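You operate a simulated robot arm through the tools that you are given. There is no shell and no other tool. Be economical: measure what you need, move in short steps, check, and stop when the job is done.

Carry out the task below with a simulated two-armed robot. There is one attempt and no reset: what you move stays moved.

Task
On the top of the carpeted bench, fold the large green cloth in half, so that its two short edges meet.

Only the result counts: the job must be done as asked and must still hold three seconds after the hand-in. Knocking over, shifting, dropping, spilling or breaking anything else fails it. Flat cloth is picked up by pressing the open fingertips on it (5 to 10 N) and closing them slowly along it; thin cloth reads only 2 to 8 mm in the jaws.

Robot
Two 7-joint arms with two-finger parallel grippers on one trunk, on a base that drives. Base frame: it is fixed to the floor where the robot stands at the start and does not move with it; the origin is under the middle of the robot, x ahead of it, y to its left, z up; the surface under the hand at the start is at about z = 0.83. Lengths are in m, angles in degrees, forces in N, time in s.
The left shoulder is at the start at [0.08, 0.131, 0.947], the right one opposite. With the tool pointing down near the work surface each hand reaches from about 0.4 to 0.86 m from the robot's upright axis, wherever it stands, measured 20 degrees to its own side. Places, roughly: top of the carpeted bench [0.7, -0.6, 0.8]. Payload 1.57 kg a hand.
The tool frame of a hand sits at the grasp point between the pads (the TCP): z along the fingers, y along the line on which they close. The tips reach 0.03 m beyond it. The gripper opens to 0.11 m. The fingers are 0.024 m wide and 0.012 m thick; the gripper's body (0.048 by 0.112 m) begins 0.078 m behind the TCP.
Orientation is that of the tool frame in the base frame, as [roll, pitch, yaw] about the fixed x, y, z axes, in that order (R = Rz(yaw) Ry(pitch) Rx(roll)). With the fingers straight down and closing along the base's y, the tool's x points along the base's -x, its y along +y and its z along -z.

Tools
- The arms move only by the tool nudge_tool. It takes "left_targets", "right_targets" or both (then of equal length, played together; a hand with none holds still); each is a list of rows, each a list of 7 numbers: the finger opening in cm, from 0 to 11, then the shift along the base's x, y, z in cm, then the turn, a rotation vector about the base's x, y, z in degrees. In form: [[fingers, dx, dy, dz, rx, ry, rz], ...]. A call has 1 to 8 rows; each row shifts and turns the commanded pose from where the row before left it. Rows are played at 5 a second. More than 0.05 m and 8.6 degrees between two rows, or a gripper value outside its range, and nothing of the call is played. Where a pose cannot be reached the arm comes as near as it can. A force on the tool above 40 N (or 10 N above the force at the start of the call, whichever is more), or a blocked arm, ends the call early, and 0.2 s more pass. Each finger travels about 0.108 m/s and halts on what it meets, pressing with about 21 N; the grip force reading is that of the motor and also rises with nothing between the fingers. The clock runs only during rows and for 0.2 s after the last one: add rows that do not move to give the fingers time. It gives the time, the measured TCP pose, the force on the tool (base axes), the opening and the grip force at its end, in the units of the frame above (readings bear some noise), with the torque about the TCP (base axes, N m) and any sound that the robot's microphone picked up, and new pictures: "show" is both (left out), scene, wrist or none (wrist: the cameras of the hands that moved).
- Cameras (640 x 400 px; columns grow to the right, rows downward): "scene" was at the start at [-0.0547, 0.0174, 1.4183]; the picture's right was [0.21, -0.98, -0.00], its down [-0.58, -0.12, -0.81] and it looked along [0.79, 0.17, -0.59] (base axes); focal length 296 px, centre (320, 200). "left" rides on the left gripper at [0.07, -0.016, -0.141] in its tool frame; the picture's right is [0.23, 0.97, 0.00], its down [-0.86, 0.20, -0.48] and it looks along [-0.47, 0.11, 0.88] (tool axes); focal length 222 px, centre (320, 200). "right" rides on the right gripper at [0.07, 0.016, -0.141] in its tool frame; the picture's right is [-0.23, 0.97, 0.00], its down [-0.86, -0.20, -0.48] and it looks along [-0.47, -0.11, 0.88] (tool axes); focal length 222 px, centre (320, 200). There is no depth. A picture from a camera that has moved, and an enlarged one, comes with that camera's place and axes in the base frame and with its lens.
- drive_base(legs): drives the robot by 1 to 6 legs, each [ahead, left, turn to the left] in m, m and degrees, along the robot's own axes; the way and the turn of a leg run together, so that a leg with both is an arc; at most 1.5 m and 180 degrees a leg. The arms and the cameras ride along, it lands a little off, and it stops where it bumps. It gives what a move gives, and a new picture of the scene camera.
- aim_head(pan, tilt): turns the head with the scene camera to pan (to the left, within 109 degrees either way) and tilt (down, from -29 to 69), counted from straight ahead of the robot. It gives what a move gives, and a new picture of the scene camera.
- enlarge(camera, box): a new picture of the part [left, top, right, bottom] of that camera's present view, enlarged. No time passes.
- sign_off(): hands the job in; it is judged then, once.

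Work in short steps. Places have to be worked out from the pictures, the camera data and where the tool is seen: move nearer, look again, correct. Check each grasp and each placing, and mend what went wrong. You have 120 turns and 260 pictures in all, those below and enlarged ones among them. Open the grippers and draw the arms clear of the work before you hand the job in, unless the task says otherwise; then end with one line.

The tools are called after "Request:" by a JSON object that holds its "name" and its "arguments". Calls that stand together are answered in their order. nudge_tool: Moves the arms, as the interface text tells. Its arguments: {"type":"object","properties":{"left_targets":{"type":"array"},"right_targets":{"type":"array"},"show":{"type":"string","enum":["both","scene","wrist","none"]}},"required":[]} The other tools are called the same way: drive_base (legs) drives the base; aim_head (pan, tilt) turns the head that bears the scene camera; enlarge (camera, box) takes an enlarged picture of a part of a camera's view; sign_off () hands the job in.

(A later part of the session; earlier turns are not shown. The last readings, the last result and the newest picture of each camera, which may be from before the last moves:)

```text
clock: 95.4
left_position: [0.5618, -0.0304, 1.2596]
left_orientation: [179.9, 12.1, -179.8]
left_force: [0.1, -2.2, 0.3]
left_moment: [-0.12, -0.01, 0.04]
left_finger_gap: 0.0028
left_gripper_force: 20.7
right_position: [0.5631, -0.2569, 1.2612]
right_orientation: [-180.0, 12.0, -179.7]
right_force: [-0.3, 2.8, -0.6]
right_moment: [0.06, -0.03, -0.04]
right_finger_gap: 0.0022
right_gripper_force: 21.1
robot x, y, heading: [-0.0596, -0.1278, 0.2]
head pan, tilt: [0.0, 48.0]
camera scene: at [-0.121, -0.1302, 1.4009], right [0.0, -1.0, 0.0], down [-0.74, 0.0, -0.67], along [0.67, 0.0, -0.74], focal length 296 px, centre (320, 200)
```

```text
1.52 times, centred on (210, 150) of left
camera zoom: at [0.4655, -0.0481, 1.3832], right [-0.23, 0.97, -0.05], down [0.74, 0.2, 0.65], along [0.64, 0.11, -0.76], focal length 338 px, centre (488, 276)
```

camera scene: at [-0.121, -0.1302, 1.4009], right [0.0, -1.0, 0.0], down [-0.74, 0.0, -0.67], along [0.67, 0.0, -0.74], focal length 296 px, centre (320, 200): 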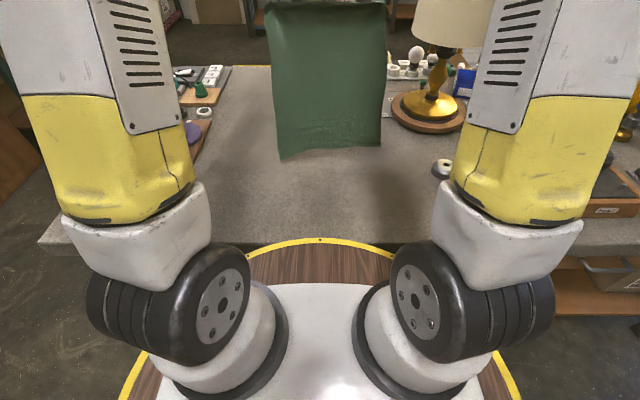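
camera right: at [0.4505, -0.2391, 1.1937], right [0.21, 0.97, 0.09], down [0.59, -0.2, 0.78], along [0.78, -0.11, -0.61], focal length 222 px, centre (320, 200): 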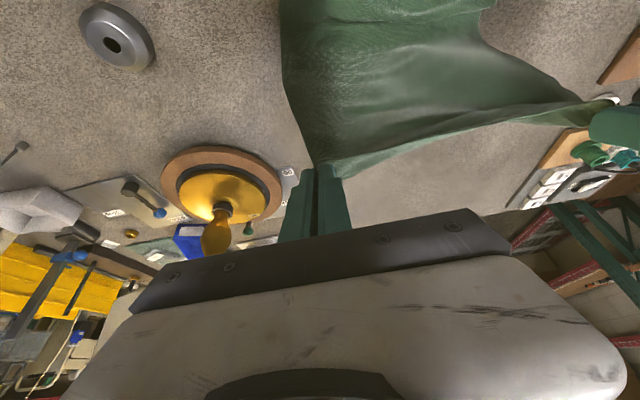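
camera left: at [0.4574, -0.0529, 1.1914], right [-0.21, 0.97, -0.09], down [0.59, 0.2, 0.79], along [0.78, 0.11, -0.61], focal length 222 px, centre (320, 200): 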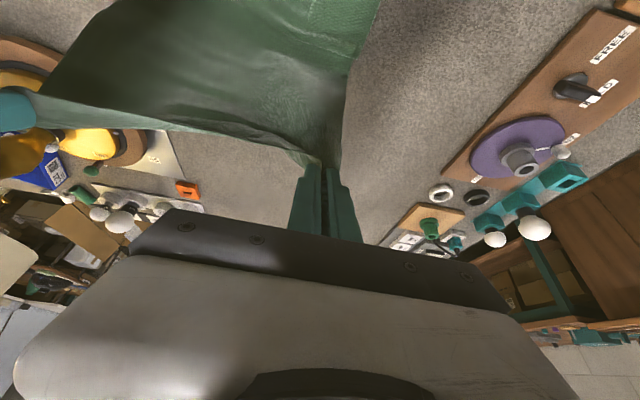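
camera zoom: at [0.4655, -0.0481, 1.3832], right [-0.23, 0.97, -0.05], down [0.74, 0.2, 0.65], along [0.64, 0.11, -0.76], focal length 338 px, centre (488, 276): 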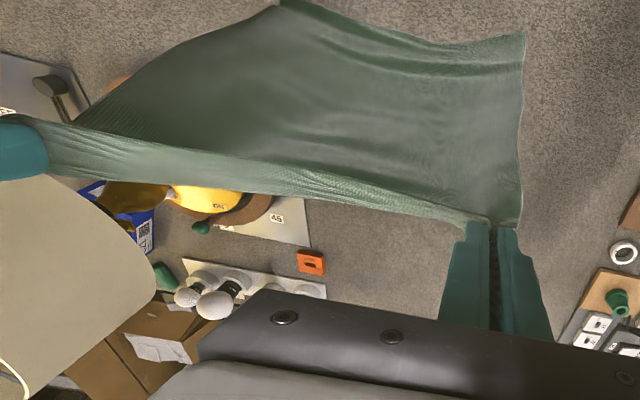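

The right grip is ~3 cm below the edge, the left right at it; I'll allow for that in the placement. I lay down again, going forward and down together.

Request:
{"name": "nudge_tool", "arguments": {"left_targets": [[0, 1.2, 0, -2.5, 0, 0, 0], [0, 1.8, 0, -2.5, 0, 0, 0], [0, 2.0, 0, -2.5, 0, 0, 0], [0, 2.4, 0, -2.5, 0, 0, 0], [0, 2.6, 0, -2.5, 0, 0, 0], [0, 2.6, 0, -2.5, 0, 0, 0], [0, 2.6, 0, -2.5, 0, 0, 0], [0, 2.6, 0, -2.8, 0, 0, 0]], "right_targets": [[0, 1.2, 0, -2.5, 0, 0, 0], [0, 1.8, 0, -2.5, 0, 0, 0], [0, 2.0, 0, -2.5, 0, 0, 0], [0, 2.4, 0, -2.5, 0, 0, 0], [0, 2.6, 0, -2.5, 0, 0, 0], [0, 2.6, 0, -2.5, 0, 0, 0], [0, 2.6, 0, -2.5, 0, 0, 0], [0, 2.6, 0, -2.8, 0, 0, 0]], "show": "scene"}}

Request:
{"name": "nudge_tool", "arguments": {"left_targets": [[0, 1.2, 0, -2.5, 0, 0, 0], [0, 1.2, 0, -2.5, 0, 0, 0], [0, 1.2, 0, -2.5, 0, 0, 0], [0, 1.2, 0, -2, 0, 0, 0], [0, 0, 0, 0, 0, 0, 0]], "right_targets": [[0, 1.2, 0, -2.5, 0, 0, 0], [0, 1.2, 0, -2.5, 0, 0, 0], [0, 1.2, 0, -2.5, 0, 0, 0], [0, 1.2, 0, -2, 0, 0, 0], [0, 0, 0, 0, 0, 0, 0]], "show": "none"}}

Request:
{"name": "enlarge", "arguments": {"camera": "scene", "box": [250, 40, 400, 180]}}

```text
clock: 97.2
left_position: [0.7397, -0.0292, 1.0557]
left_orientation: [179.9, 12.2, -179.8]
left_force: [-0.3, -2.1, 0.9]
left_moment: [-0.07, -0.04, 0.02]
left_finger_gap: 0.0027
left_gripper_force: 21.1
right_position: [0.7438, -0.2562, 1.0563]
right_orientation: [-180.0, 12.1, -179.8]
right_force: [-0.4, 1.5, 0.7]
right_moment: [0.07, -0.05, 0.04]
right_finger_gap: 0.0023
right_gripper_force: 21.4
robot x, y, heading: [-0.0591, -0.1296, 0.2]
head pan, tilt: [0.0, 48.0]
camera scene: at [-0.1214, -0.1303, 1.4009], right [0.0, -1.0, 0.0], down [-0.74, 0.0, -0.67], along [0.67, 0.0, -0.74], focal length 296 px, centre (320, 200)
```

scene: 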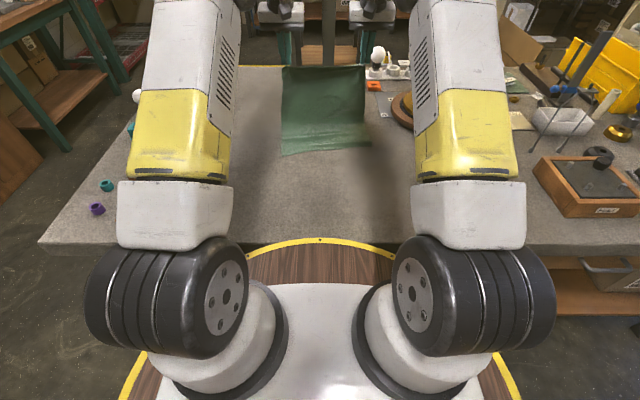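

```text
clock: 98.4
left_position: [0.7863, -0.0339, 0.9607]
left_orientation: [179.9, 12.1, -179.8]
left_force: [0.5, 0.8, 0.3]
left_moment: [-0.04, -0.03, 0.03]
left_finger_gap: 0.003
left_gripper_force: 20.8
right_position: [0.7902, -0.2569, 0.962]
right_orientation: [-180.0, 12.1, -179.8]
right_force: [0.1, 0.5, -1.0]
right_moment: [0.01, -0.02, 0.05]
right_finger_gap: 0.0018
right_gripper_force: 20.7
robot x, y, heading: [-0.0652, -0.1262, -0.2]
head pan, tilt: [0.0, 48.0]
```

```text
2.86 times, centred on (325, 110) of scene
camera zoom: at [-0.1206, -0.1303, 1.4009], right [0.0, -1.0, 0.0], down [-0.74, 0.0, -0.67], along [0.67, 0.0, -0.74], focal length 847 px, centre (306, 457)
```

zoom: 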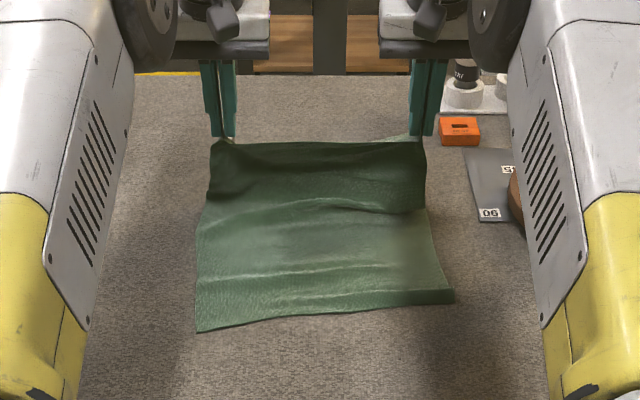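

The grip offset makes the cloth lie skewed. I lift it free again with the right hand 3 cm lower, so that the hem hangs level.

Request:
{"name": "nudge_tool", "arguments": {"left_targets": [[0, -2.0, 0, 4.2, 0, 0, 0], [0, -2.9, 0.1, 3.8, 0, 0, 0], [0, -2.9, 0.1, 3.8, 0, 0, 0], [0, -2.9, 0, 3.8, 0, 0, 0], [0, -2.9, 0, 3.8, 0, 0, 0], [0, -3.0, 0, 3.8, 0, 0, 0], [0, -3.0, 0, 3.8, 0, 0, 0], [0, -3.0, 0, 3.6, 0, 0, 0]], "right_targets": [[0, -2.2, 0, 3.7, 0, 0, 0], [0, -2.9, 0, 3.4, 0, 0, 0], [0, -2.9, 0, 3.4, 0, 0, 0], [0, -3.0, 0, 3.4, 0, 0, 0], [0, -3.0, 0, 3.4, 0, 0, 0], [0, -3.0, 0, 3.4, 0, 0, 0], [0, -3.0, 0, 3.4, 0, 0, 0], [0, -3.0, 0, 3.3, 0, 0, 0]], "show": "none"}}

Request:
{"name": "enlarge", "arguments": {"camera": "scene", "box": [250, 0, 400, 170]}}

```text
clock: 100.2
left_position: [0.5616, -0.0298, 1.2658]
left_orientation: [180.0, 12.0, -179.8]
left_force: [0.6, -5.9, -1.5]
left_moment: [-0.22, 0.05, 0.03]
left_finger_gap: 0.003
left_gripper_force: 20.8
right_position: [0.5607, -0.26, 1.238]
right_orientation: [180.0, 11.9, -179.8]
right_force: [0.1, 7.2, 1.0]
right_moment: [0.21, 0.09, 0.02]
right_finger_gap: 0.0019
right_gripper_force: 21.2
robot x, y, heading: [-0.0609, -0.1286, 0.1]
head pan, tilt: [0.0, 48.0]
```

```text
2.35 times, centred on (325, 85) of scene
camera zoom: at [-0.12, -0.1303, 1.4009], right [0.0, -1.0, 0.0], down [-0.74, 0.0, -0.67], along [0.67, 0.0, -0.74], focal length 697 px, centre (308, 471)
```

zoom: 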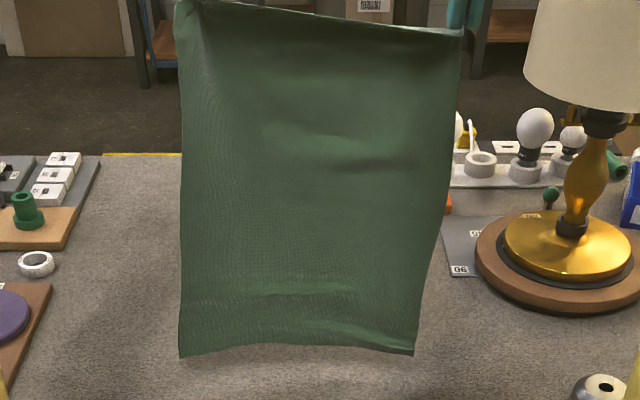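

Now the hem hangs level and the cloth is smooth. I lay it down again: touch, then forward and down keeping it lightly stretched.

Request:
{"name": "nudge_tool", "arguments": {"left_targets": [[0, 0.5, -0.15, -2.5, 0, 0, 0], [0, 2, -0.1, -1.2, 0, 0, 0], [0, 3, 0, -1.5, 0, 0, 0], [0, 3, 0, -1.8, 0, 0, 0], [0, 3, 0, -2.2, 0, 0, 0], [0, 3, 0, -2.6, 0, 0, 0], [0, 3, 0, -2.8, 0, 0, 0], [0, 2.5, 0, -3, 0, 0, 0]], "right_targets": [[0, 0.5, 0.15, -2.5, 0, 0, 0], [0, 1.9, 0.1, -1.2, 0, 0, 0], [0, 2.8, 0, -1.5, 0, 0, 0], [0, 2.8, 0, -1.8, 0, 0, 0], [0, 2.8, 0, -2.2, 0, 0, 0], [0, 2.8, 0, -2.6, 0, 0, 0], [0, 2.8, 0, -2.8, 0, 0, 0], [0, 2.3, 0, -3, 0, 0, 0]], "show": "none"}}

Request:
{"name": "enlarge", "arguments": {"camera": "scene", "box": [250, 20, 400, 180]}}

```text
clock: 102.0
left_position: [0.7621, -0.0331, 1.0952]
left_orientation: [179.9, 12.1, -179.9]
left_force: [-0.3, -0.4, 0.4]
left_moment: [-0.05, -0.06, -0.01]
left_finger_gap: 0.003
left_gripper_force: 20.8
right_position: [0.7486, -0.2531, 1.0636]
right_orientation: [-180.0, 12.1, -179.9]
right_force: [-1.2, 0.0, -0.2]
right_moment: [0.05, -0.08, 0.01]
right_finger_gap: 0.0019
right_gripper_force: 20.9
robot x, y, heading: [-0.0581, -0.1288, 0.2]
head pan, tilt: [0.0, 48.0]
```

```text
2.50 times, centred on (325, 100) of scene
camera zoom: at [-0.1213, -0.1303, 1.4009], right [0.0, -1.0, 0.0], down [-0.74, 0.0, -0.67], along [0.67, 0.0, -0.74], focal length 741 px, centre (308, 450)
```

zoom: 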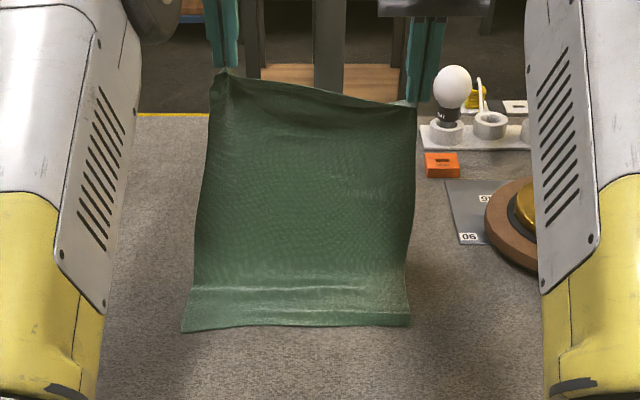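

The hem lies straight at x≈0.59–0.60, smooth. I continue laying the lower half: lower, drive forward 5 cm, lower again.

Request:
{"name": "nudge_tool", "arguments": {"left_targets": [[0, 0.7, 0, -2, 0, 0, 0], [0, 0.7, 0, -2, 0, 0, 0]], "right_targets": [[0, 0.7, 0, -2, 0, 0, 0], [0, 0.7, 0, -2, 0, 0, 0]], "show": "none"}}

Request:
{"name": "drive_base", "arguments": {"legs": [[0.04, 0, 0]]}}

Request:
{"name": "nudge_tool", "arguments": {"left_targets": [[0, 0.8, 0, -2, 0, 0, 0], [0, 0.8, 0, -2, 0, 0, 0], [0, 0, 0, 0, 0, 0, 0]], "right_targets": [[0, 0.8, 0, -1.6, 0, 0, 0], [0, 0.8, 0, -1.6, 0, 0, 0], [0, 0, 0, 0, 0, 0, 0]], "show": "none"}}

Request:
{"name": "enlarge", "arguments": {"camera": "scene", "box": [250, 20, 400, 180]}}

```text
clock: 102.6
left_position: [0.7769, -0.0348, 1.0543]
left_orientation: [179.8, 12.2, -179.8]
left_force: [0.8, -0.2, -0.2]
left_moment: [-0.01, -0.02, -0.02]
left_finger_gap: 0.0028
left_gripper_force: 20.9
right_position: [0.7614, -0.2528, 1.0222]
right_orientation: [-180.0, 12.0, -179.8]
right_force: [1.4, -0.1, -0.5]
right_moment: [0.05, 0.0, 0.01]
right_finger_gap: 0.0021
right_gripper_force: 21.2
robot x, y, heading: [-0.0604, -0.1278, 0.2]
head pan, tilt: [0.0, 48.0]
```

```text
clock: 103.4
left_position: [0.8178, -0.0357, 1.055]
left_orientation: [179.9, 12.1, -179.8]
left_force: [-0.6, 0.3, -0.4]
left_moment: [-0.01, -0.05, 0.0]
left_finger_gap: 0.0028
left_gripper_force: 21.3
right_position: [0.8015, -0.2524, 1.0229]
right_orientation: [180.0, 12.0, -179.8]
right_force: [-0.1, -1.2, -0.5]
right_moment: [0.01, 0.01, 0.01]
right_finger_gap: 0.002
right_gripper_force: 21.2
robot x, y, heading: [-0.0183, -0.1314, 0.1]
head pan, tilt: [0.0, 48.0]
camera scene: at [-0.0803, -0.1301, 1.4009], right [0.0, -1.0, 0.0], down [-0.74, 0.0, -0.67], along [0.67, 0.0, -0.74], focal length 296 px, centre (320, 200)
```

scene: 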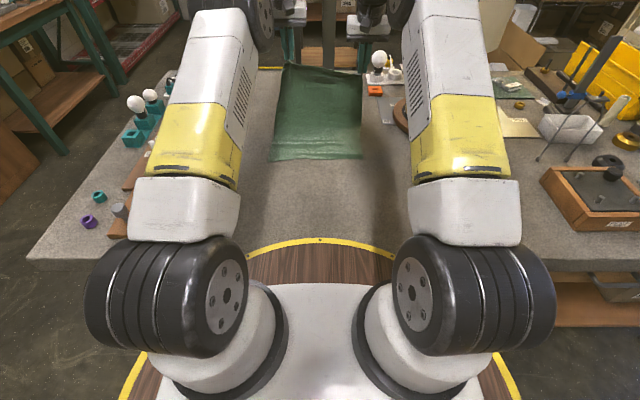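

```text
clock: 104.2
left_position: [0.8348, -0.0343, 1.0156]
left_orientation: [179.9, 12.1, -179.7]
left_force: [0.3, 0.3, -0.2]
left_moment: [-0.02, 0.02, -0.01]
left_finger_gap: 0.003
left_gripper_force: 20.4
right_position: [0.8162, -0.2534, 0.9893]
right_orientation: [-179.9, 12.0, -179.8]
right_force: [-0.5, 0.6, 0.3]
right_moment: [0.01, 0.0, -0.02]
right_finger_gap: 0.0022
right_gripper_force: 21.4
robot x, y, heading: [-0.0212, -0.1284, 0.5]
head pan, tilt: [0.0, 48.0]
```

```text
2.50 times, centred on (325, 100) of scene
camera zoom: at [-0.0802, -0.1301, 1.4009], right [0.0, -1.0, 0.0], down [-0.74, 0.0, -0.67], along [0.67, 0.0, -0.74], focal length 741 px, centre (308, 450)
```

zoom: 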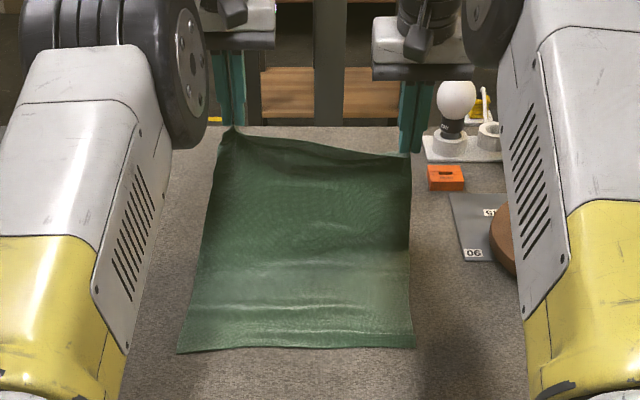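

The hem stayed put and the sheet is straight. Now I fold back along an arc, pitching the hands to 56°, aiming the grips at (0.598, -0.027) left and (0.632, -0.252) right.

Request:
{"name": "nudge_tool", "arguments": {"left_targets": [[0, -4.3, 0.1, 1.7, 0, -8, 0], [0, -4.3, 0.1, 0.5, 0, -8, 0], [0, -4.5, 0.1, -1.9, 0, -8, 0], [0, -4.0, 0.1, -2.6, 0, -6, 0], [0, -3.2, 0.1, -3.7, 0, -6, 0], [0, -2.9, 0.1, -3.6, 0, -4, 0], [0, -1.8, 0, -3.2, 0, -4, 0], [0, 0, 0, 0, 0, 0, 0]], "right_targets": [[0, -2.9, 0, 1.3, 0, -8, 0], [0, -4.3, 0, 0.3, 0, -8, 0], [0, -4.3, 0, -1.5, 0, -8, 0], [0, -2.7, 0, -2.3, 0, -6, 0], [0, -2.4, 0, -2.7, 0, -6, 0], [0, -1.9, 0, -2.6, 0, -4, 0], [0, -1.3, 0, -2.9, 0, -4, 0], [0, 0, 0, 0, 0, 0, 0]]}}

```text
clock: 106.0
left_position: [0.5809, -0.0277, 0.8853]
left_orientation: [-179.9, 56.2, -179.7]
left_force: [-0.9, 0.1, -0.5]
left_moment: [-0.02, -0.01, 0.01]
left_finger_gap: 0.0023
left_gripper_force: 20.6
right_position: [0.6187, -0.2532, 0.8842]
right_orientation: [-179.7, 56.0, -179.7]
right_force: [0.2, 0.9, 0.1]
right_moment: [0.03, 0.0, -0.02]
right_finger_gap: 0.0019
right_gripper_force: 21.2
robot x, y, heading: [-0.0193, -0.1294, 0.2]
head pan, tilt: [0.0, 48.0]
camera scene: at [-0.0805, -0.1301, 1.4009], right [0.0, -1.0, 0.0], down [-0.74, 0.0, -0.67], along [0.67, 0.0, -0.74], focal length 296 px, centre (320, 200)
camera right: at [0.4619, -0.2366, 0.9078], right [0.12, 0.97, 0.19], down [0.08, -0.2, 0.98], along [0.99, -0.11, -0.1], focal length 222 px, centre (320, 200)
camera left: at [0.4259, -0.0444, 0.9065], right [-0.13, 0.97, -0.19], down [0.08, 0.2, 0.98], along [0.99, 0.11, -0.1], focal length 222 px, centre (320, 200)
```

scene: 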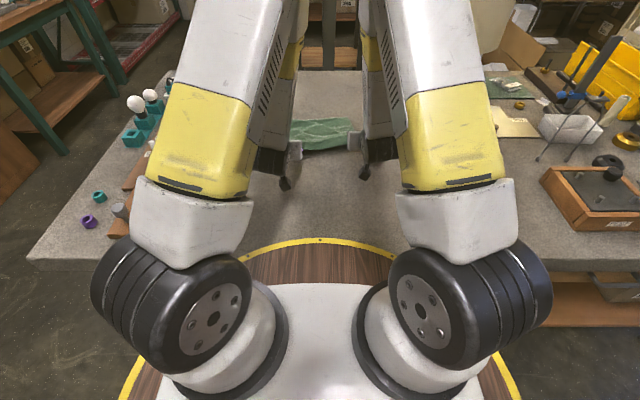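
right: 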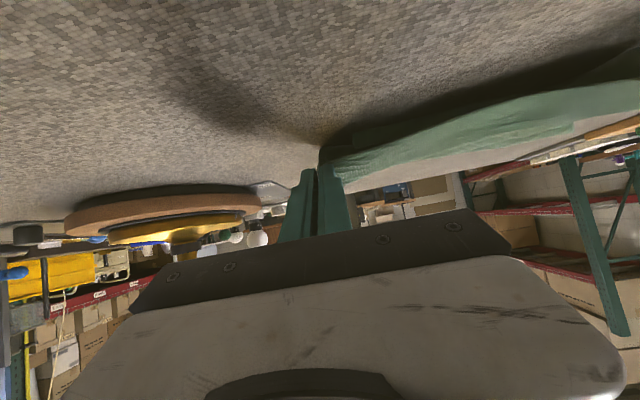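
left: 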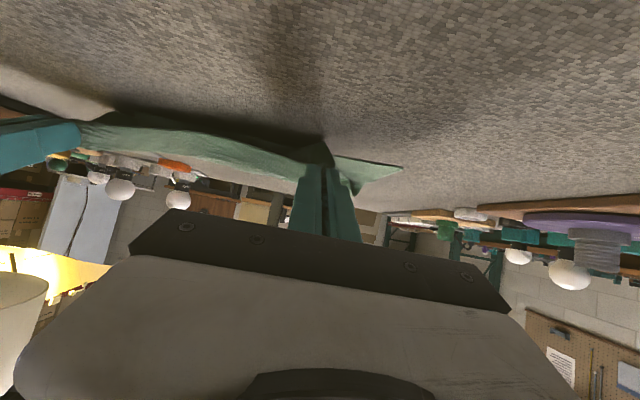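

Request:
{"name": "enlarge", "arguments": {"camera": "left", "box": [60, 80, 420, 240]}}

Request:
{"name": "enlarge", "arguments": {"camera": "right", "box": [270, 60, 640, 230]}}

Request:
{"name": "enlarge", "arguments": {"camera": "scene", "box": [270, 100, 370, 165]}}

```text
1.78 times, centred on (240, 160) of left
camera zoom: at [0.4259, -0.0444, 0.9065], right [-0.13, 0.97, -0.19], down [0.08, 0.2, 0.98], along [0.99, 0.11, -0.1], focal length 395 px, centre (462, 271)
```

zoom: 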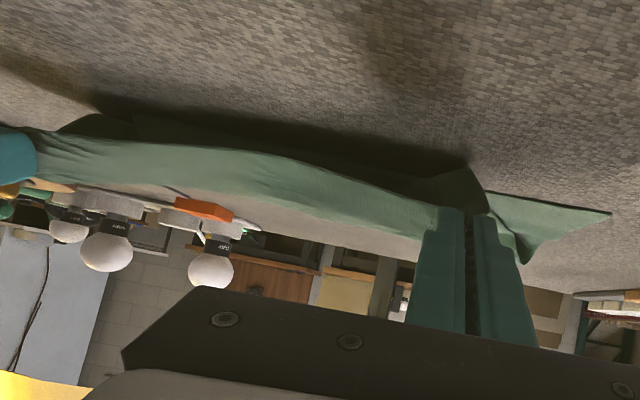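

```text
1.73 times, centred on (455, 145) of right
camera zoom: at [0.4619, -0.2366, 0.9078], right [0.12, 0.97, 0.19], down [0.08, -0.2, 0.98], along [0.99, -0.11, -0.1], focal length 384 px, centre (86, 295)
```

zoom: 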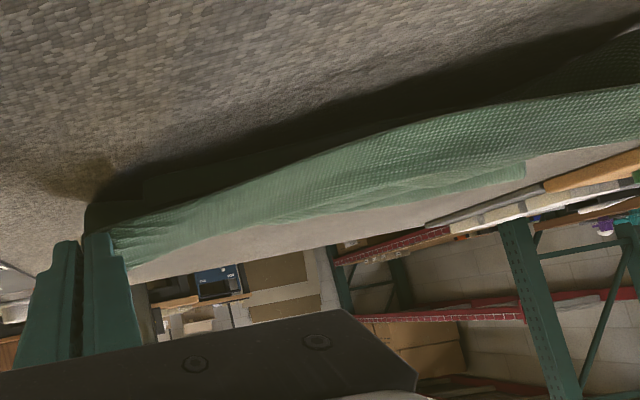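

```text
6.15 times, centred on (320, 132) of scene
camera zoom: at [-0.0805, -0.1301, 1.4009], right [0.0, -1.0, 0.0], down [-0.74, 0.0, -0.67], along [0.67, 0.0, -0.74], focal length 1823 px, centre (320, 615)
```

zoom: 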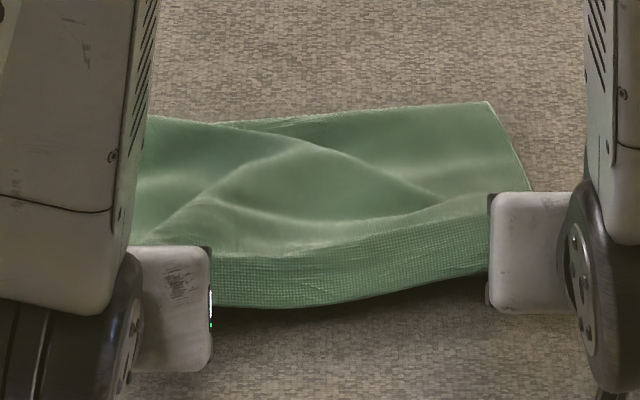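

The carried strip is still turned up on top along the grips, as before; I know how to flip it. The grips are over their targets, so I lower, release, and back off.

Request:
{"name": "nudge_tool", "arguments": {"left_targets": [[0, 0.3, 0, -1.2, 0, 0, 0], [0, 0, 0, -1.1, 0, 0, 0], [0, 0, 0, 0, 0, 0, 0], [1, 0, 0, 0, 0, 0, 0], [2, 0, 0, 0, 0, 0, 0], [2.5, 0, 0, 0.1, 0, 0, 0], [2.5, -1.2, 0, 1, 0, 0, 0], [2.5, -2, 0, 3, 0, 0, 0]], "right_targets": [[0, 0, 0, -1.2, 0, 0, 0], [0, 0, 0, -1.0, 0, 0, 0], [0, 0, 0, 0, 0, 0, 0], [1, 0, 0, 0, 0, 0, 0], [2, 0, 0, 0, 0, 0, 0], [2.5, 0, 0, 0.1, 0, 0, 0], [2.5, -1.2, 0, 1, 0, 0, 0], [2.5, -2, 0, 3, 0, 0, 0]], "show": "none"}}

Request:
{"name": "nudge_tool", "arguments": {"left_targets": [[3, 0, 0, 3, 0, 7, 0], [3, 0, 1, 3, 0, 8, 0], [3, 0, 2, 3, 0, 8, 0], [3, 0, 3, 2, 0, 8, 0], [3, 0, 3, 1, 0, 8, 0], [3, 0, 3, 0, 0, 8, 0], [3, 0, 2, 0, 0, 8, 0]], "right_targets": [[3, 0, 0, 3, 0, 7, 0], [3, 0, -1, 3, 0, 8, 0], [3, 0, -2, 3, 0, 8, 0], [3, 0, -3, 2, 0, 8, 0], [3, 0, -3, 1, 0, 8, 0], [3, 0, -3, 0, 0, 8, 0], [3, 0, -2, 0, 0, 8, 0]], "show": "none"}}

Request:
{"name": "enlarge", "arguments": {"camera": "scene", "box": [260, 90, 380, 170]}}

Request:
{"name": "enlarge", "arguments": {"camera": "left", "box": [0, 80, 300, 240]}}

Request:
{"name": "enlarge", "arguments": {"camera": "right", "box": [340, 80, 640, 240]}}

```text
clock: 107.8
left_position: [0.555, -0.0289, 0.905]
left_orientation: [-179.8, 56.0, -179.6]
left_force: [0.2, 0.0, -1.2]
left_moment: [0.0, -0.02, 0.0]
left_finger_gap: 0.0247
left_gripper_force: 0.0
right_position: [0.5895, -0.2534, 0.9034]
right_orientation: [-179.7, 56.0, -179.7]
right_force: [-0.2, -0.5, -0.5]
right_moment: [-0.02, -0.01, -0.04]
right_finger_gap: 0.025
right_gripper_force: 0.1
robot x, y, heading: [-0.0189, -0.1283, -0.1]
head pan, tilt: [0.0, 48.0]
```

```text
clock: 109.4
left_position: [0.5552, 0.1106, 1.0236]
left_orientation: [179.9, 1.0, -179.8]
left_force: [-0.7, -0.1, 0.4]
left_moment: [0.02, -0.04, 0.01]
left_finger_gap: 0.0297
left_gripper_force: 0.0
right_position: [0.587, -0.3914, 1.0259]
right_orientation: [179.9, 0.8, -179.7]
right_force: [0.1, 0.2, 1.0]
right_moment: [-0.01, -0.03, -0.01]
right_finger_gap: 0.0302
right_gripper_force: 0.0
robot x, y, heading: [-0.0218, -0.1281, 0.2]
head pan, tilt: [0.0, 48.0]
```

```text
5.00 times, centred on (320, 130) of scene
camera zoom: at [-0.081, -0.1301, 1.4009], right [0.0, -1.0, 0.0], down [-0.74, 0.0, -0.67], along [0.67, 0.0, -0.74], focal length 1482 px, centre (320, 550)
```

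zoom: 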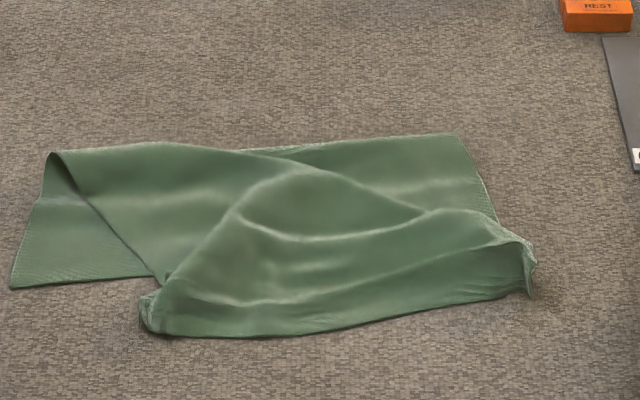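

```text
2.13 times, centred on (150, 160) of left
camera zoom: at [0.4841, 0.0939, 1.1638], right [-0.23, 0.97, 0.0], down [0.85, 0.2, 0.49], along [0.48, 0.11, -0.87], focal length 474 px, centre (683, 285)
```

zoom: 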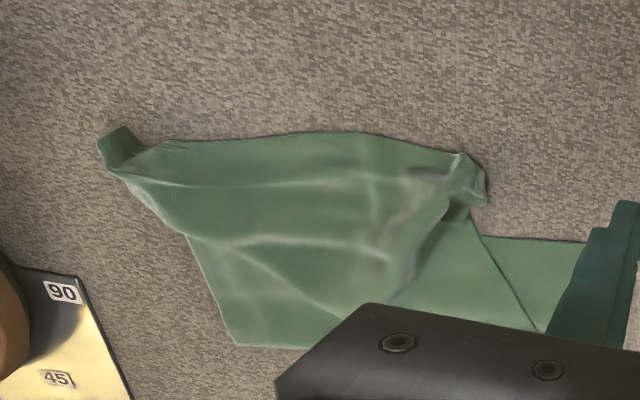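

```text
2.13 times, centred on (490, 160) of right
camera zoom: at [0.5143, -0.3768, 1.1672], right [0.22, 0.97, 0.0], down [0.85, -0.2, 0.49], along [0.48, -0.11, -0.87], focal length 474 px, centre (-43, 285)
```

zoom: 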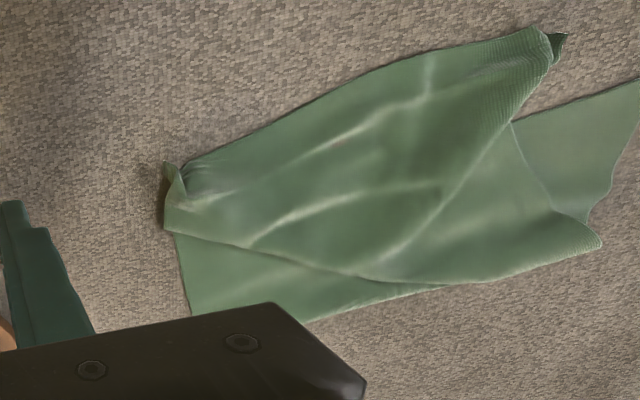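

The strip laid itself out this time, but the lower layer shifted during the fold, so the layers are offset. I'll re-grip the top corners at their ridges, hang the cloth again, lay it completely flat nearer the robot, and repeat the fold as in the first (stable) one.

Request:
{"name": "nudge_tool", "arguments": {"left_targets": [[4, 0.52, -2.45, -2.1, 0, -8, 0], [3, 0.52, -2.45, -2.1, 0, -8, 0], [3, 0.52, -2.45, -2.1, 0, -8, 0], [3, 0.52, -2.45, -2.1, 0, -8, 0], [3, 0.52, -2.45, -2.1, 0, -8, 0], [3, 0.52, -2.45, -2.1, 0, -8, 0]], "right_targets": [[4, 0.58, 2.35, -2.1, 0, -8, 0], [3, 0.58, 2.35, -2.1, 0, -8, 0], [3, 0.58, 2.35, -2.1, 0, -8, 0], [3, 0.58, 2.35, -2.1, 0, -8, 0], [3, 0.58, 2.35, -2.1, 0, -8, 0], [3, 0.58, 2.35, -2.1, 0, -8, 0]], "show": "none"}}

Request:
{"name": "enlarge", "arguments": {"camera": "left", "box": [180, 80, 420, 230]}}

Request:
{"name": "enlarge", "arguments": {"camera": "right", "box": [220, 80, 460, 230]}}

```text
clock: 110.8
left_position: [0.5833, -0.031, 0.8985]
left_orientation: [-179.9, 49.1, -179.6]
left_force: [-0.8, -0.1, 1.1]
left_moment: [-0.03, 0.01, -0.02]
left_finger_gap: 0.0301
left_gripper_force: 0.2
right_position: [0.6229, -0.2527, 0.8998]
right_orientation: [-179.9, 48.9, -179.8]
right_force: [-1.2, -0.2, 0.3]
right_moment: [0.0, 0.0, -0.01]
right_finger_gap: 0.0302
right_gripper_force: 0.0
robot x, y, heading: [-0.0178, -0.1307, -0.0]
head pan, tilt: [0.0, 48.0]
```

```text
2.67 times, centred on (300, 155) of left
camera zoom: at [0.4325, -0.0495, 0.9389], right [-0.15, 0.97, -0.17], down [0.2, 0.2, 0.96], along [0.97, 0.11, -0.22], focal length 592 px, centre (373, 320)
```

zoom: 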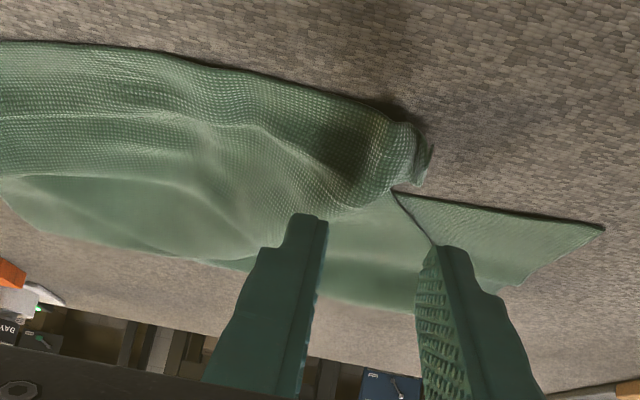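

```text
2.67 times, centred on (340, 155) of right
camera zoom: at [0.4708, -0.2361, 0.9416], right [0.15, 0.97, 0.17], down [0.2, -0.2, 0.96], along [0.97, -0.11, -0.22], focal length 592 px, centre (267, 320)
```

zoom: 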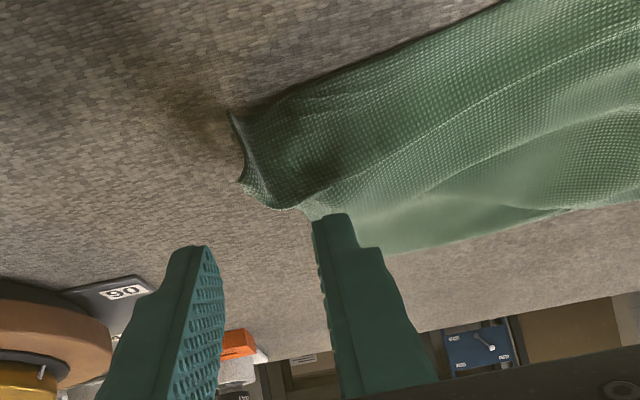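

Request:
{"name": "nudge_tool", "arguments": {"left_targets": [[3, 0.2, 0.5, -2, 0, 0, 0], [3, 0, 0, -1.5, 0, 0, 0], [3, 0, 0, -0.45, 0, 0, 0], [3, 0, 0, 0, 0, 0, 0]], "right_targets": [[3, 0.2, 0, -2, 0, 0, 0], [3, 0, 0, -1.5, 0, 0, 0], [3, 0, 0, -0.45, 0, 0, 0], [3, 0, 0, 0, 0, 0, 0]], "show": "none"}}

Request:
{"name": "enlarge", "arguments": {"camera": "left", "box": [180, 80, 420, 230]}}

Request:
{"name": "enlarge", "arguments": {"camera": "right", "box": [220, 80, 460, 230]}}

```text
clock: 111.8
left_position: [0.5876, -0.0297, 0.8613]
left_orientation: [-179.7, 49.2, -179.7]
left_force: [-3.3, 0.6, 10.1]
left_moment: [-0.18, -0.02, -0.03]
left_finger_gap: 0.0299
left_gripper_force: 0.0
right_position: [0.6249, -0.2511, 0.8595]
right_orientation: [-180.0, 49.1, -179.6]
right_force: [-0.5, -0.9, 1.6]
right_moment: [0.04, -0.01, 0.03]
right_finger_gap: 0.0298
right_gripper_force: 0.0
robot x, y, heading: [-0.0185, -0.1245, 0.0]
head pan, tilt: [0.0, 48.0]
```

```text
2.67 times, centred on (300, 155) of left
camera zoom: at [0.4362, -0.0463, 0.8994], right [-0.15, 0.97, -0.17], down [0.2, 0.2, 0.96], along [0.97, 0.11, -0.22], focal length 592 px, centre (373, 320)
```

zoom: 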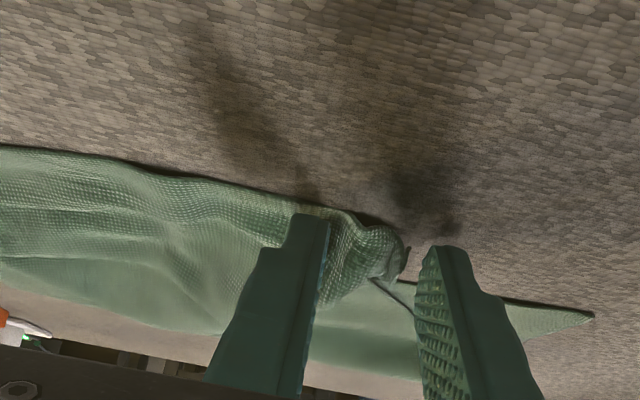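

```text
2.67 times, centred on (340, 155) of right
camera zoom: at [0.4713, -0.2357, 0.9016], right [0.15, 0.97, 0.17], down [0.2, -0.2, 0.96], along [0.97, -0.11, -0.22], focal length 592 px, centre (267, 320)
```

zoom: 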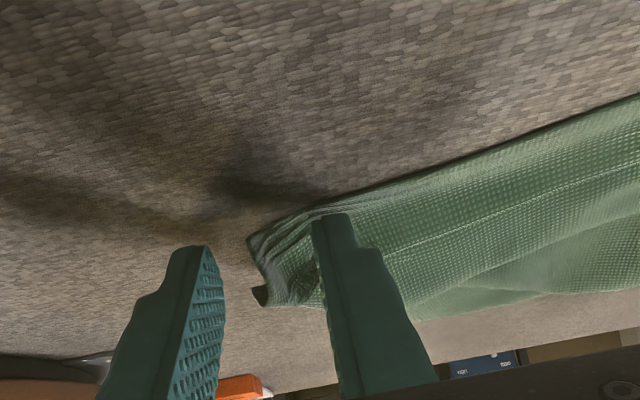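

Both corners are between the fingers. I close slowly.

Request:
{"name": "nudge_tool", "arguments": {"left_targets": [[2.7, 0, 0, 0, 0, 0, 0], [2.3, 0, 0, 0, 0, 0, 0], [1.9, 0, 0, 0, 0, 0, 0], [1.5, 0, 0, 0, 0, 0, 0], [1.0, 0, 0, 0, 0, 0, 0], [0.5, 0, 0, 0, 0, 0, 0], [0, 0, 0, 0, 0, 0, 0], [0, 0, 0, 0, 0, 0, 0]], "right_targets": [[2.7, 0, 0, -0.08, 0, 0, 0], [2.3, 0, 0, 0, 0, 0, 0], [1.9, 0, 0, 0, 0, 0, 0], [1.5, 0, 0, 0, 0, 0, 0], [1.0, 0, 0, 0, 0, 0, 0], [0.5, 0, 0, 0, 0, 0, 0], [0, 0, 0, 0, 0, 0, 0], [0, 0, 0, 0, 0, 0, 0]], "show": "none"}}

Request:
{"name": "enlarge", "arguments": {"camera": "left", "box": [180, 80, 420, 230]}}

Request:
{"name": "enlarge", "arguments": {"camera": "right", "box": [220, 80, 460, 230]}}

```text
clock: 113.6
left_position: [0.5881, -0.029, 0.8592]
left_orientation: [-179.9, 49.2, -179.9]
left_force: [1.6, -11.4, 12.1]
left_moment: [-0.38, -0.18, -0.16]
left_finger_gap: 0.002
left_gripper_force: 20.8
right_position: [0.624, -0.2521, 0.859]
right_orientation: [180.0, 49.0, -179.7]
right_force: [-1.3, 4.0, 7.4]
right_moment: [0.18, -0.05, 0.13]
right_finger_gap: 0.0023
right_gripper_force: 21.8
robot x, y, heading: [-0.0155, -0.1295, 0.2]
head pan, tilt: [0.0, 48.0]
```

```text
2.67 times, centred on (300, 155) of left
camera zoom: at [0.436, -0.047, 0.8993], right [-0.15, 0.97, -0.17], down [0.2, 0.2, 0.96], along [0.97, 0.11, -0.22], focal length 592 px, centre (373, 320)
```

zoom: 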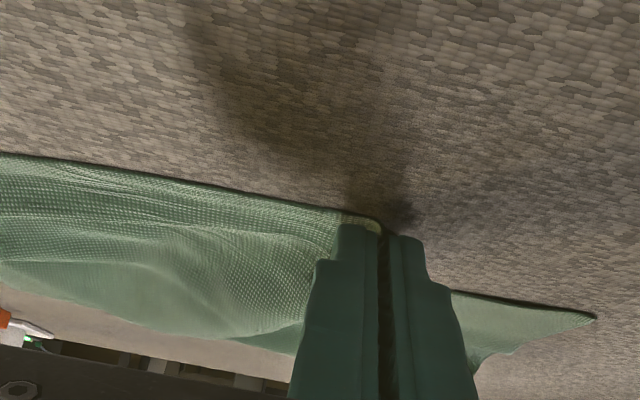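

```text
2.67 times, centred on (340, 155) of right
camera zoom: at [0.4709, -0.2357, 0.9007], right [0.15, 0.97, 0.17], down [0.2, -0.2, 0.96], along [0.97, -0.11, -0.22], focal length 592 px, centre (267, 320)
```

zoom: 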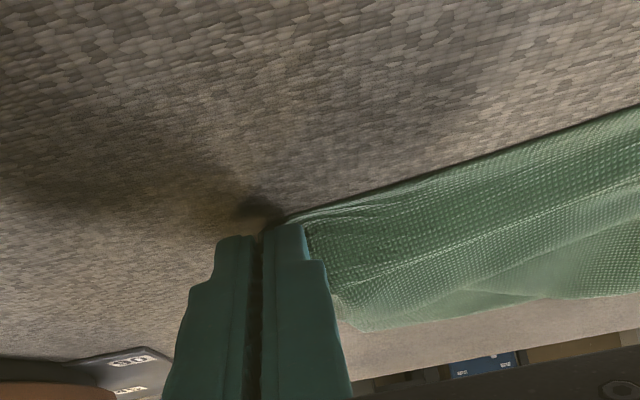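

Both are gripped right at the edge (2.0 and 2.3 mm) and the edge is straight. I lift the cloth fully free, then back up to bring it nearer.

Request:
{"name": "nudge_tool", "arguments": {"left_targets": [[0, 0, -0.3, 2.5, 0, 0, 0], [0, 0.2, 0, 4.7, 0, 5, 0], [0, 0.2, 0, 4.7, 0, 5, 0], [0, 0.2, 0, 4.7, 0, 5, 0], [0, 0.2, 0, 4.7, 0, 5, 0], [0, 0.2, 0, 4.7, 0, 5, 0], [0, 0.2, 0, 4.7, 0, 6, 0], [0, 0.2, 0, 4.7, 0, 6, 0]], "right_targets": [[0, 0, 0.3, 2.5, 0, 0, 0], [0, -0.3, 0, 4.7, 0, 5, 0], [0, -0.3, 0, 4.7, 0, 5, 0], [0, -0.3, 0, 4.7, 0, 5, 0], [0, -0.3, 0, 4.7, 0, 5, 0], [0, -0.3, 0, 4.7, 0, 5, 0], [0, -0.3, 0, 4.7, 0, 6, 0], [0, -0.3, 0, 4.7, 0, 6, 0]], "show": "none"}}

Request:
{"name": "nudge_tool", "arguments": {"left_targets": [[0, 0, 0, 3, 0, 0, 0], [0, 0, 0, 1.5, 0, 0, 0]], "right_targets": [[0, 0, 0, 3, 0, 0, 0], [0, 0, 0, 1.5, 0, 0, 0]], "show": "none"}}

Request:
{"name": "drive_base", "arguments": {"legs": [[-0.18, 0, 0]]}}

Request:
{"name": "enlarge", "arguments": {"camera": "scene", "box": [240, 0, 410, 190]}}

```text
clock: 115.4
left_position: [0.603, -0.0333, 1.2154]
left_orientation: [179.9, 12.1, -179.8]
left_force: [0.2, 0.5, 0.1]
left_moment: [0.01, 0.01, 0.02]
left_finger_gap: 0.002
left_gripper_force: 21.0
right_position: [0.6055, -0.2483, 1.2113]
right_orientation: [180.0, 12.0, -179.8]
right_force: [0.0, -0.5, -0.2]
right_moment: [-0.02, 0.01, 0.02]
right_finger_gap: 0.0019
right_gripper_force: 20.6
robot x, y, heading: [-0.0193, -0.132, 0.2]
head pan, tilt: [0.0, 48.0]
```

```text
clock: 116.0
left_position: [0.6053, -0.0327, 1.258]
left_orientation: [180.0, 12.0, -179.8]
left_force: [0.3, 0.4, -1.0]
left_moment: [-0.01, -0.01, 0.01]
left_finger_gap: 0.0018
left_gripper_force: 20.5
right_position: [0.6036, -0.2459, 1.2576]
right_orientation: [180.0, 12.0, -179.7]
right_force: [0.0, -0.1, -0.7]
right_moment: [0.01, 0.01, -0.02]
right_finger_gap: 0.0021
right_gripper_force: 21.0
robot x, y, heading: [-0.0199, -0.1311, 0.1]
head pan, tilt: [0.0, 48.0]
```

```text
clock: 117.6
left_position: [0.4213, -0.0353, 1.2578]
left_orientation: [179.9, 12.0, -179.8]
left_force: [0.3, -0.5, -0.1]
left_moment: [0.0, 0.03, 0.01]
left_finger_gap: 0.002
left_gripper_force: 21.0
right_position: [0.4209, -0.2476, 1.2581]
right_orientation: [179.9, 12.0, -179.9]
right_force: [-0.2, 1.3, -0.7]
right_moment: [-0.01, -0.01, -0.01]
right_finger_gap: 0.0021
right_gripper_force: 21.2
robot x, y, heading: [-0.2006, -0.1306, -0.2]
head pan, tilt: [0.0, 48.0]
camera scene: at [-0.2627, -0.1308, 1.4009], right [0.0, -1.0, 0.0], down [-0.74, 0.0, -0.67], along [0.67, 0.0, -0.74], focal length 296 px, centre (320, 200)
```

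scene: 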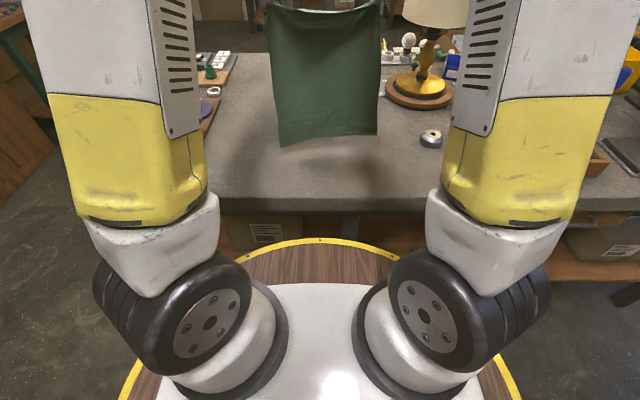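

```text
2.11 times, centred on (325, 95) of scene
camera zoom: at [-0.2627, -0.1308, 1.4009], right [0.0, -1.0, 0.0], down [-0.74, 0.0, -0.67], along [0.67, 0.0, -0.74], focal length 624 px, centre (310, 421)
```

zoom: 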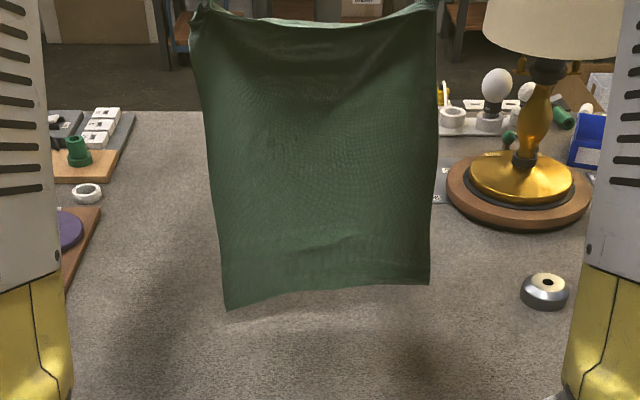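

The hem hangs about 4 cm higher on the right, so I lower the right hand by 3.5 cm to level it, touch down, and lay the cloth forward in step.

Request:
{"name": "nudge_tool", "arguments": {"left_targets": [[0, 0, 0.3, -1.5, 0, 0, 0], [0, 0.3, 0, -2, 0, 0, 0], [0, 3, 0, -0.8, 0, 0, 0], [0, 4, 0, -1.3, 0, 0, 0], [0, 4, 0, -1.8, 0, 0, 0], [0, 4, 0, -2.4, 0, 0, 0], [0, 3.5, 0, -3, 0, 0, 0], [0, 3, 0, -3.2, 0, 0, 0]], "right_targets": [[0, 0, -0.3, -4.5, 0, 0, 0], [0, 0.3, 0, -2.5, 0, 0, 0], [0, 2.8, 0, -0.8, 0, 0, 0], [0, 3.7, 0, -1.3, 0, 0, 0], [0, 3.7, 0, -1.7, 0, 0, 0], [0, 3.7, 0, -2.3, 0, 0, 0], [0, 3.2, 0, -2.9, 0, 0, 0], [0, 2.7, 0, -3.1, 0, 0, 0]], "show": "none"}}

Request:
{"name": "enlarge", "arguments": {"camera": "scene", "box": [240, 20, 410, 190]}}

```text
clock: 119.4
left_position: [0.6307, -0.0302, 1.0945]
left_orientation: [-180.0, 12.0, -179.8]
left_force: [-0.3, -1.1, 0.3]
left_moment: [-0.03, -0.04, 0.01]
left_finger_gap: 0.0021
left_gripper_force: 20.7
left hand out of reach, approached as far as the arm can: row 8
right_position: [0.6208, -0.2508, 1.0696]
right_orientation: [-180.0, 12.1, -179.8]
right_force: [-0.1, 0.0, 0.8]
right_moment: [-0.01, -0.04, -0.04]
right_finger_gap: 0.0021
right_gripper_force: 20.8
robot x, y, heading: [-0.2041, -0.1284, 0.1]
head pan, tilt: [0.0, 48.0]
```

```text
2.35 times, centred on (325, 105) of scene
camera zoom: at [-0.2636, -0.1308, 1.4009], right [0.0, -1.0, 0.0], down [-0.74, 0.0, -0.67], along [0.67, 0.0, -0.74], focal length 697 px, centre (308, 424)
```

zoom: 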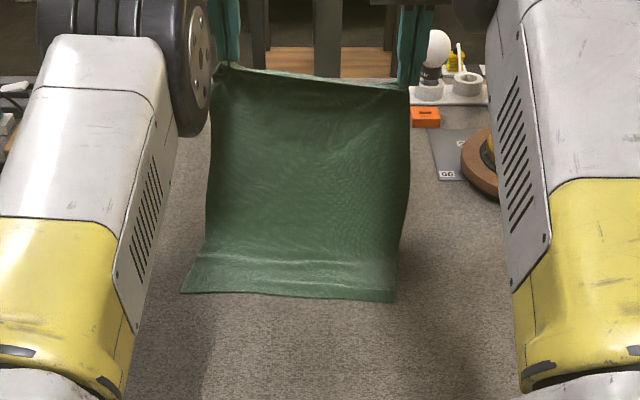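

The hem is nearly straight (x≈0.47–0.49). I continue laying out with alternating drive and lowering until the cloth is flat.

Request:
{"name": "drive_base", "arguments": {"legs": [[0.09, 0, 0]]}}

Request:
{"name": "nudge_tool", "arguments": {"left_targets": [[0, 0.5, 0, -3, 0, 0, 0], [0, 0.5, 0, -3, 0, 0, 0], [0, 0.5, 0, -3, 0, 0, 0]], "right_targets": [[0, 0.5, 0, -2.8, 0, 0, 0], [0, 0.5, 0, -2.8, 0, 0, 0], [0, 0.5, 0, -2.6, 0, 0, 0]], "show": "none"}}

Request:
{"name": "drive_base", "arguments": {"legs": [[0.09, 0, 0]]}}

Request:
{"name": "nudge_tool", "arguments": {"left_targets": [[0, 0.2, 0, -3, 0, 0, 0], [0, 0.2, 0, -3, 0, 0, 0], [0, 0, 0, -2, 0, 0, 0], [0, 0, 0, 0, 0, 0, 0]], "right_targets": [[0, 0.2, 0, -2.6, 0, 0, 0], [0, 0.2, 0, -2.6, 0, 0, 0], [0, 0, 0, -1.6, 0, 0, 0], [0, 0, 0, 0, 0, 0, 0]], "show": "none"}}

Request:
{"name": "enlarge", "arguments": {"camera": "scene", "box": [240, 40, 400, 200]}}

```text
clock: 120.5
left_position: [0.7223, -0.0293, 1.0951]
left_orientation: [179.8, 12.1, -179.8]
left_force: [1.2, -0.7, 0.6]
left_moment: [-0.03, 0.02, -0.01]
left_finger_gap: 0.002
left_gripper_force: 20.6
right_position: [0.7102, -0.2498, 1.0669]
right_orientation: [179.9, 12.0, -179.9]
right_force: [0.3, 0.7, -0.6]
right_moment: [0.01, 0.0, -0.02]
right_finger_gap: 0.0018
right_gripper_force: 21.0
robot x, y, heading: [-0.1123, -0.1264, 0.3]
head pan, tilt: [0.0, 48.0]
camera scene: at [-0.1729, -0.1305, 1.4009], right [0.0, -1.0, 0.0], down [-0.74, 0.0, -0.67], along [0.67, 0.0, -0.74], focal length 296 px, centre (320, 200)
```

scene: 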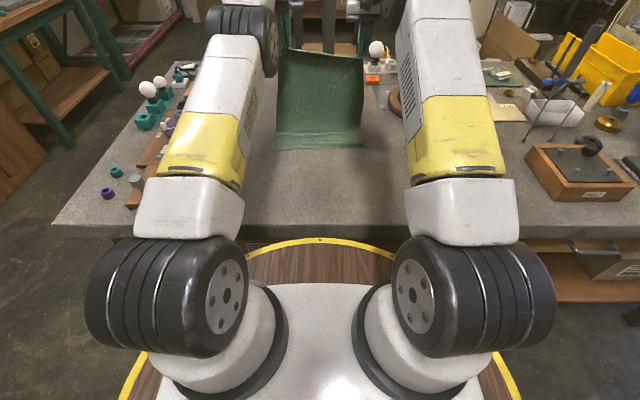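

```text
clock: 121.3
left_position: [0.7427, -0.0315, 1.0046]
left_orientation: [179.9, 12.0, -179.8]
left_force: [0.3, 0.4, 0.1]
left_moment: [0.05, 0.0, 0.0]
left_finger_gap: 0.0016
left_gripper_force: 21.0
left hand out of reach, approached as far as the arm can: row 2
right_position: [0.7275, -0.2491, 0.9869]
right_orientation: [-180.0, 12.0, -179.8]
right_force: [-0.3, 0.5, 0.8]
right_moment: [0.0, 0.0, -0.02]
right_finger_gap: 0.0017
right_gripper_force: 21.3
robot x, y, heading: [-0.1105, -0.1273, 0.4]
head pan, tilt: [0.0, 48.0]
```

```text
clock: 122.3
left_position: [0.8311, -0.034, 1.0063]
left_orientation: [179.9, 12.0, 180.0]
left_force: [-0.3, 0.6, 0.1]
left_moment: [0.01, -0.02, 0.0]
left_finger_gap: 0.0019
left_gripper_force: 21.0
right_position: [0.8134, -0.2505, 0.987]
right_orientation: [-180.0, 12.0, 179.9]
right_force: [-0.7, 0.3, 0.1]
right_moment: [-0.01, -0.01, -0.01]
right_finger_gap: 0.0018
right_gripper_force: 20.7
robot x, y, heading: [-0.0226, -0.1317, 0.3]
head pan, tilt: [0.0, 48.0]
camera scene: at [-0.0847, -0.1301, 1.4009], right [0.0, -1.0, 0.0], down [-0.74, 0.0, -0.67], along [0.67, 0.0, -0.74], focal length 296 px, centre (320, 200)
```

scene: 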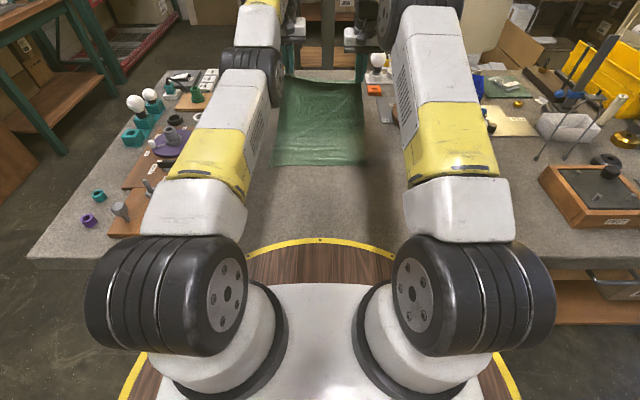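

```text
clock: 123.3
left_position: [0.8422, -0.0316, 0.9255]
left_orientation: [180.0, 11.9, 180.0]
left_force: [-0.3, 0.0, -0.7]
left_moment: [0.04, 0.03, -0.04]
left_finger_gap: 0.0022
left_gripper_force: 21.1
left hand out of reach, approached as far as the arm can: row 1
right_position: [0.8169, -0.2502, 0.9169]
right_orientation: [-180.0, 12.0, 180.0]
right_force: [0.5, -0.1, 0.6]
right_moment: [0.01, -0.03, -0.01]
right_finger_gap: 0.0019
right_gripper_force: 21.1
robot x, y, heading: [-0.0222, -0.1269, -0.1]
head pan, tilt: [0.0, 48.0]
```

```text
2.50 times, centred on (320, 120) of scene
camera zoom: at [-0.0846, -0.1301, 1.4009], right [0.0, -1.0, 0.0], down [-0.74, 0.0, -0.67], along [0.67, 0.0, -0.74], focal length 741 px, centre (320, 400)
```

zoom: 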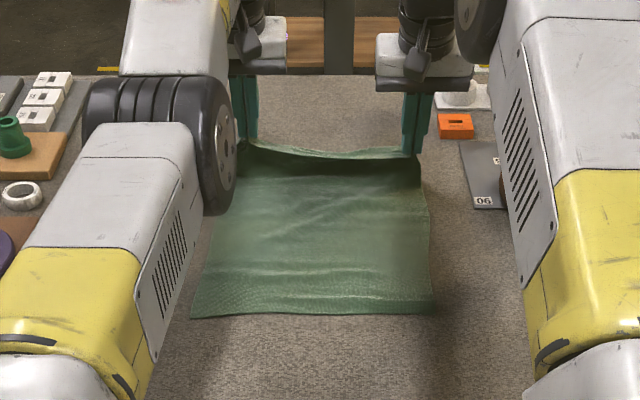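

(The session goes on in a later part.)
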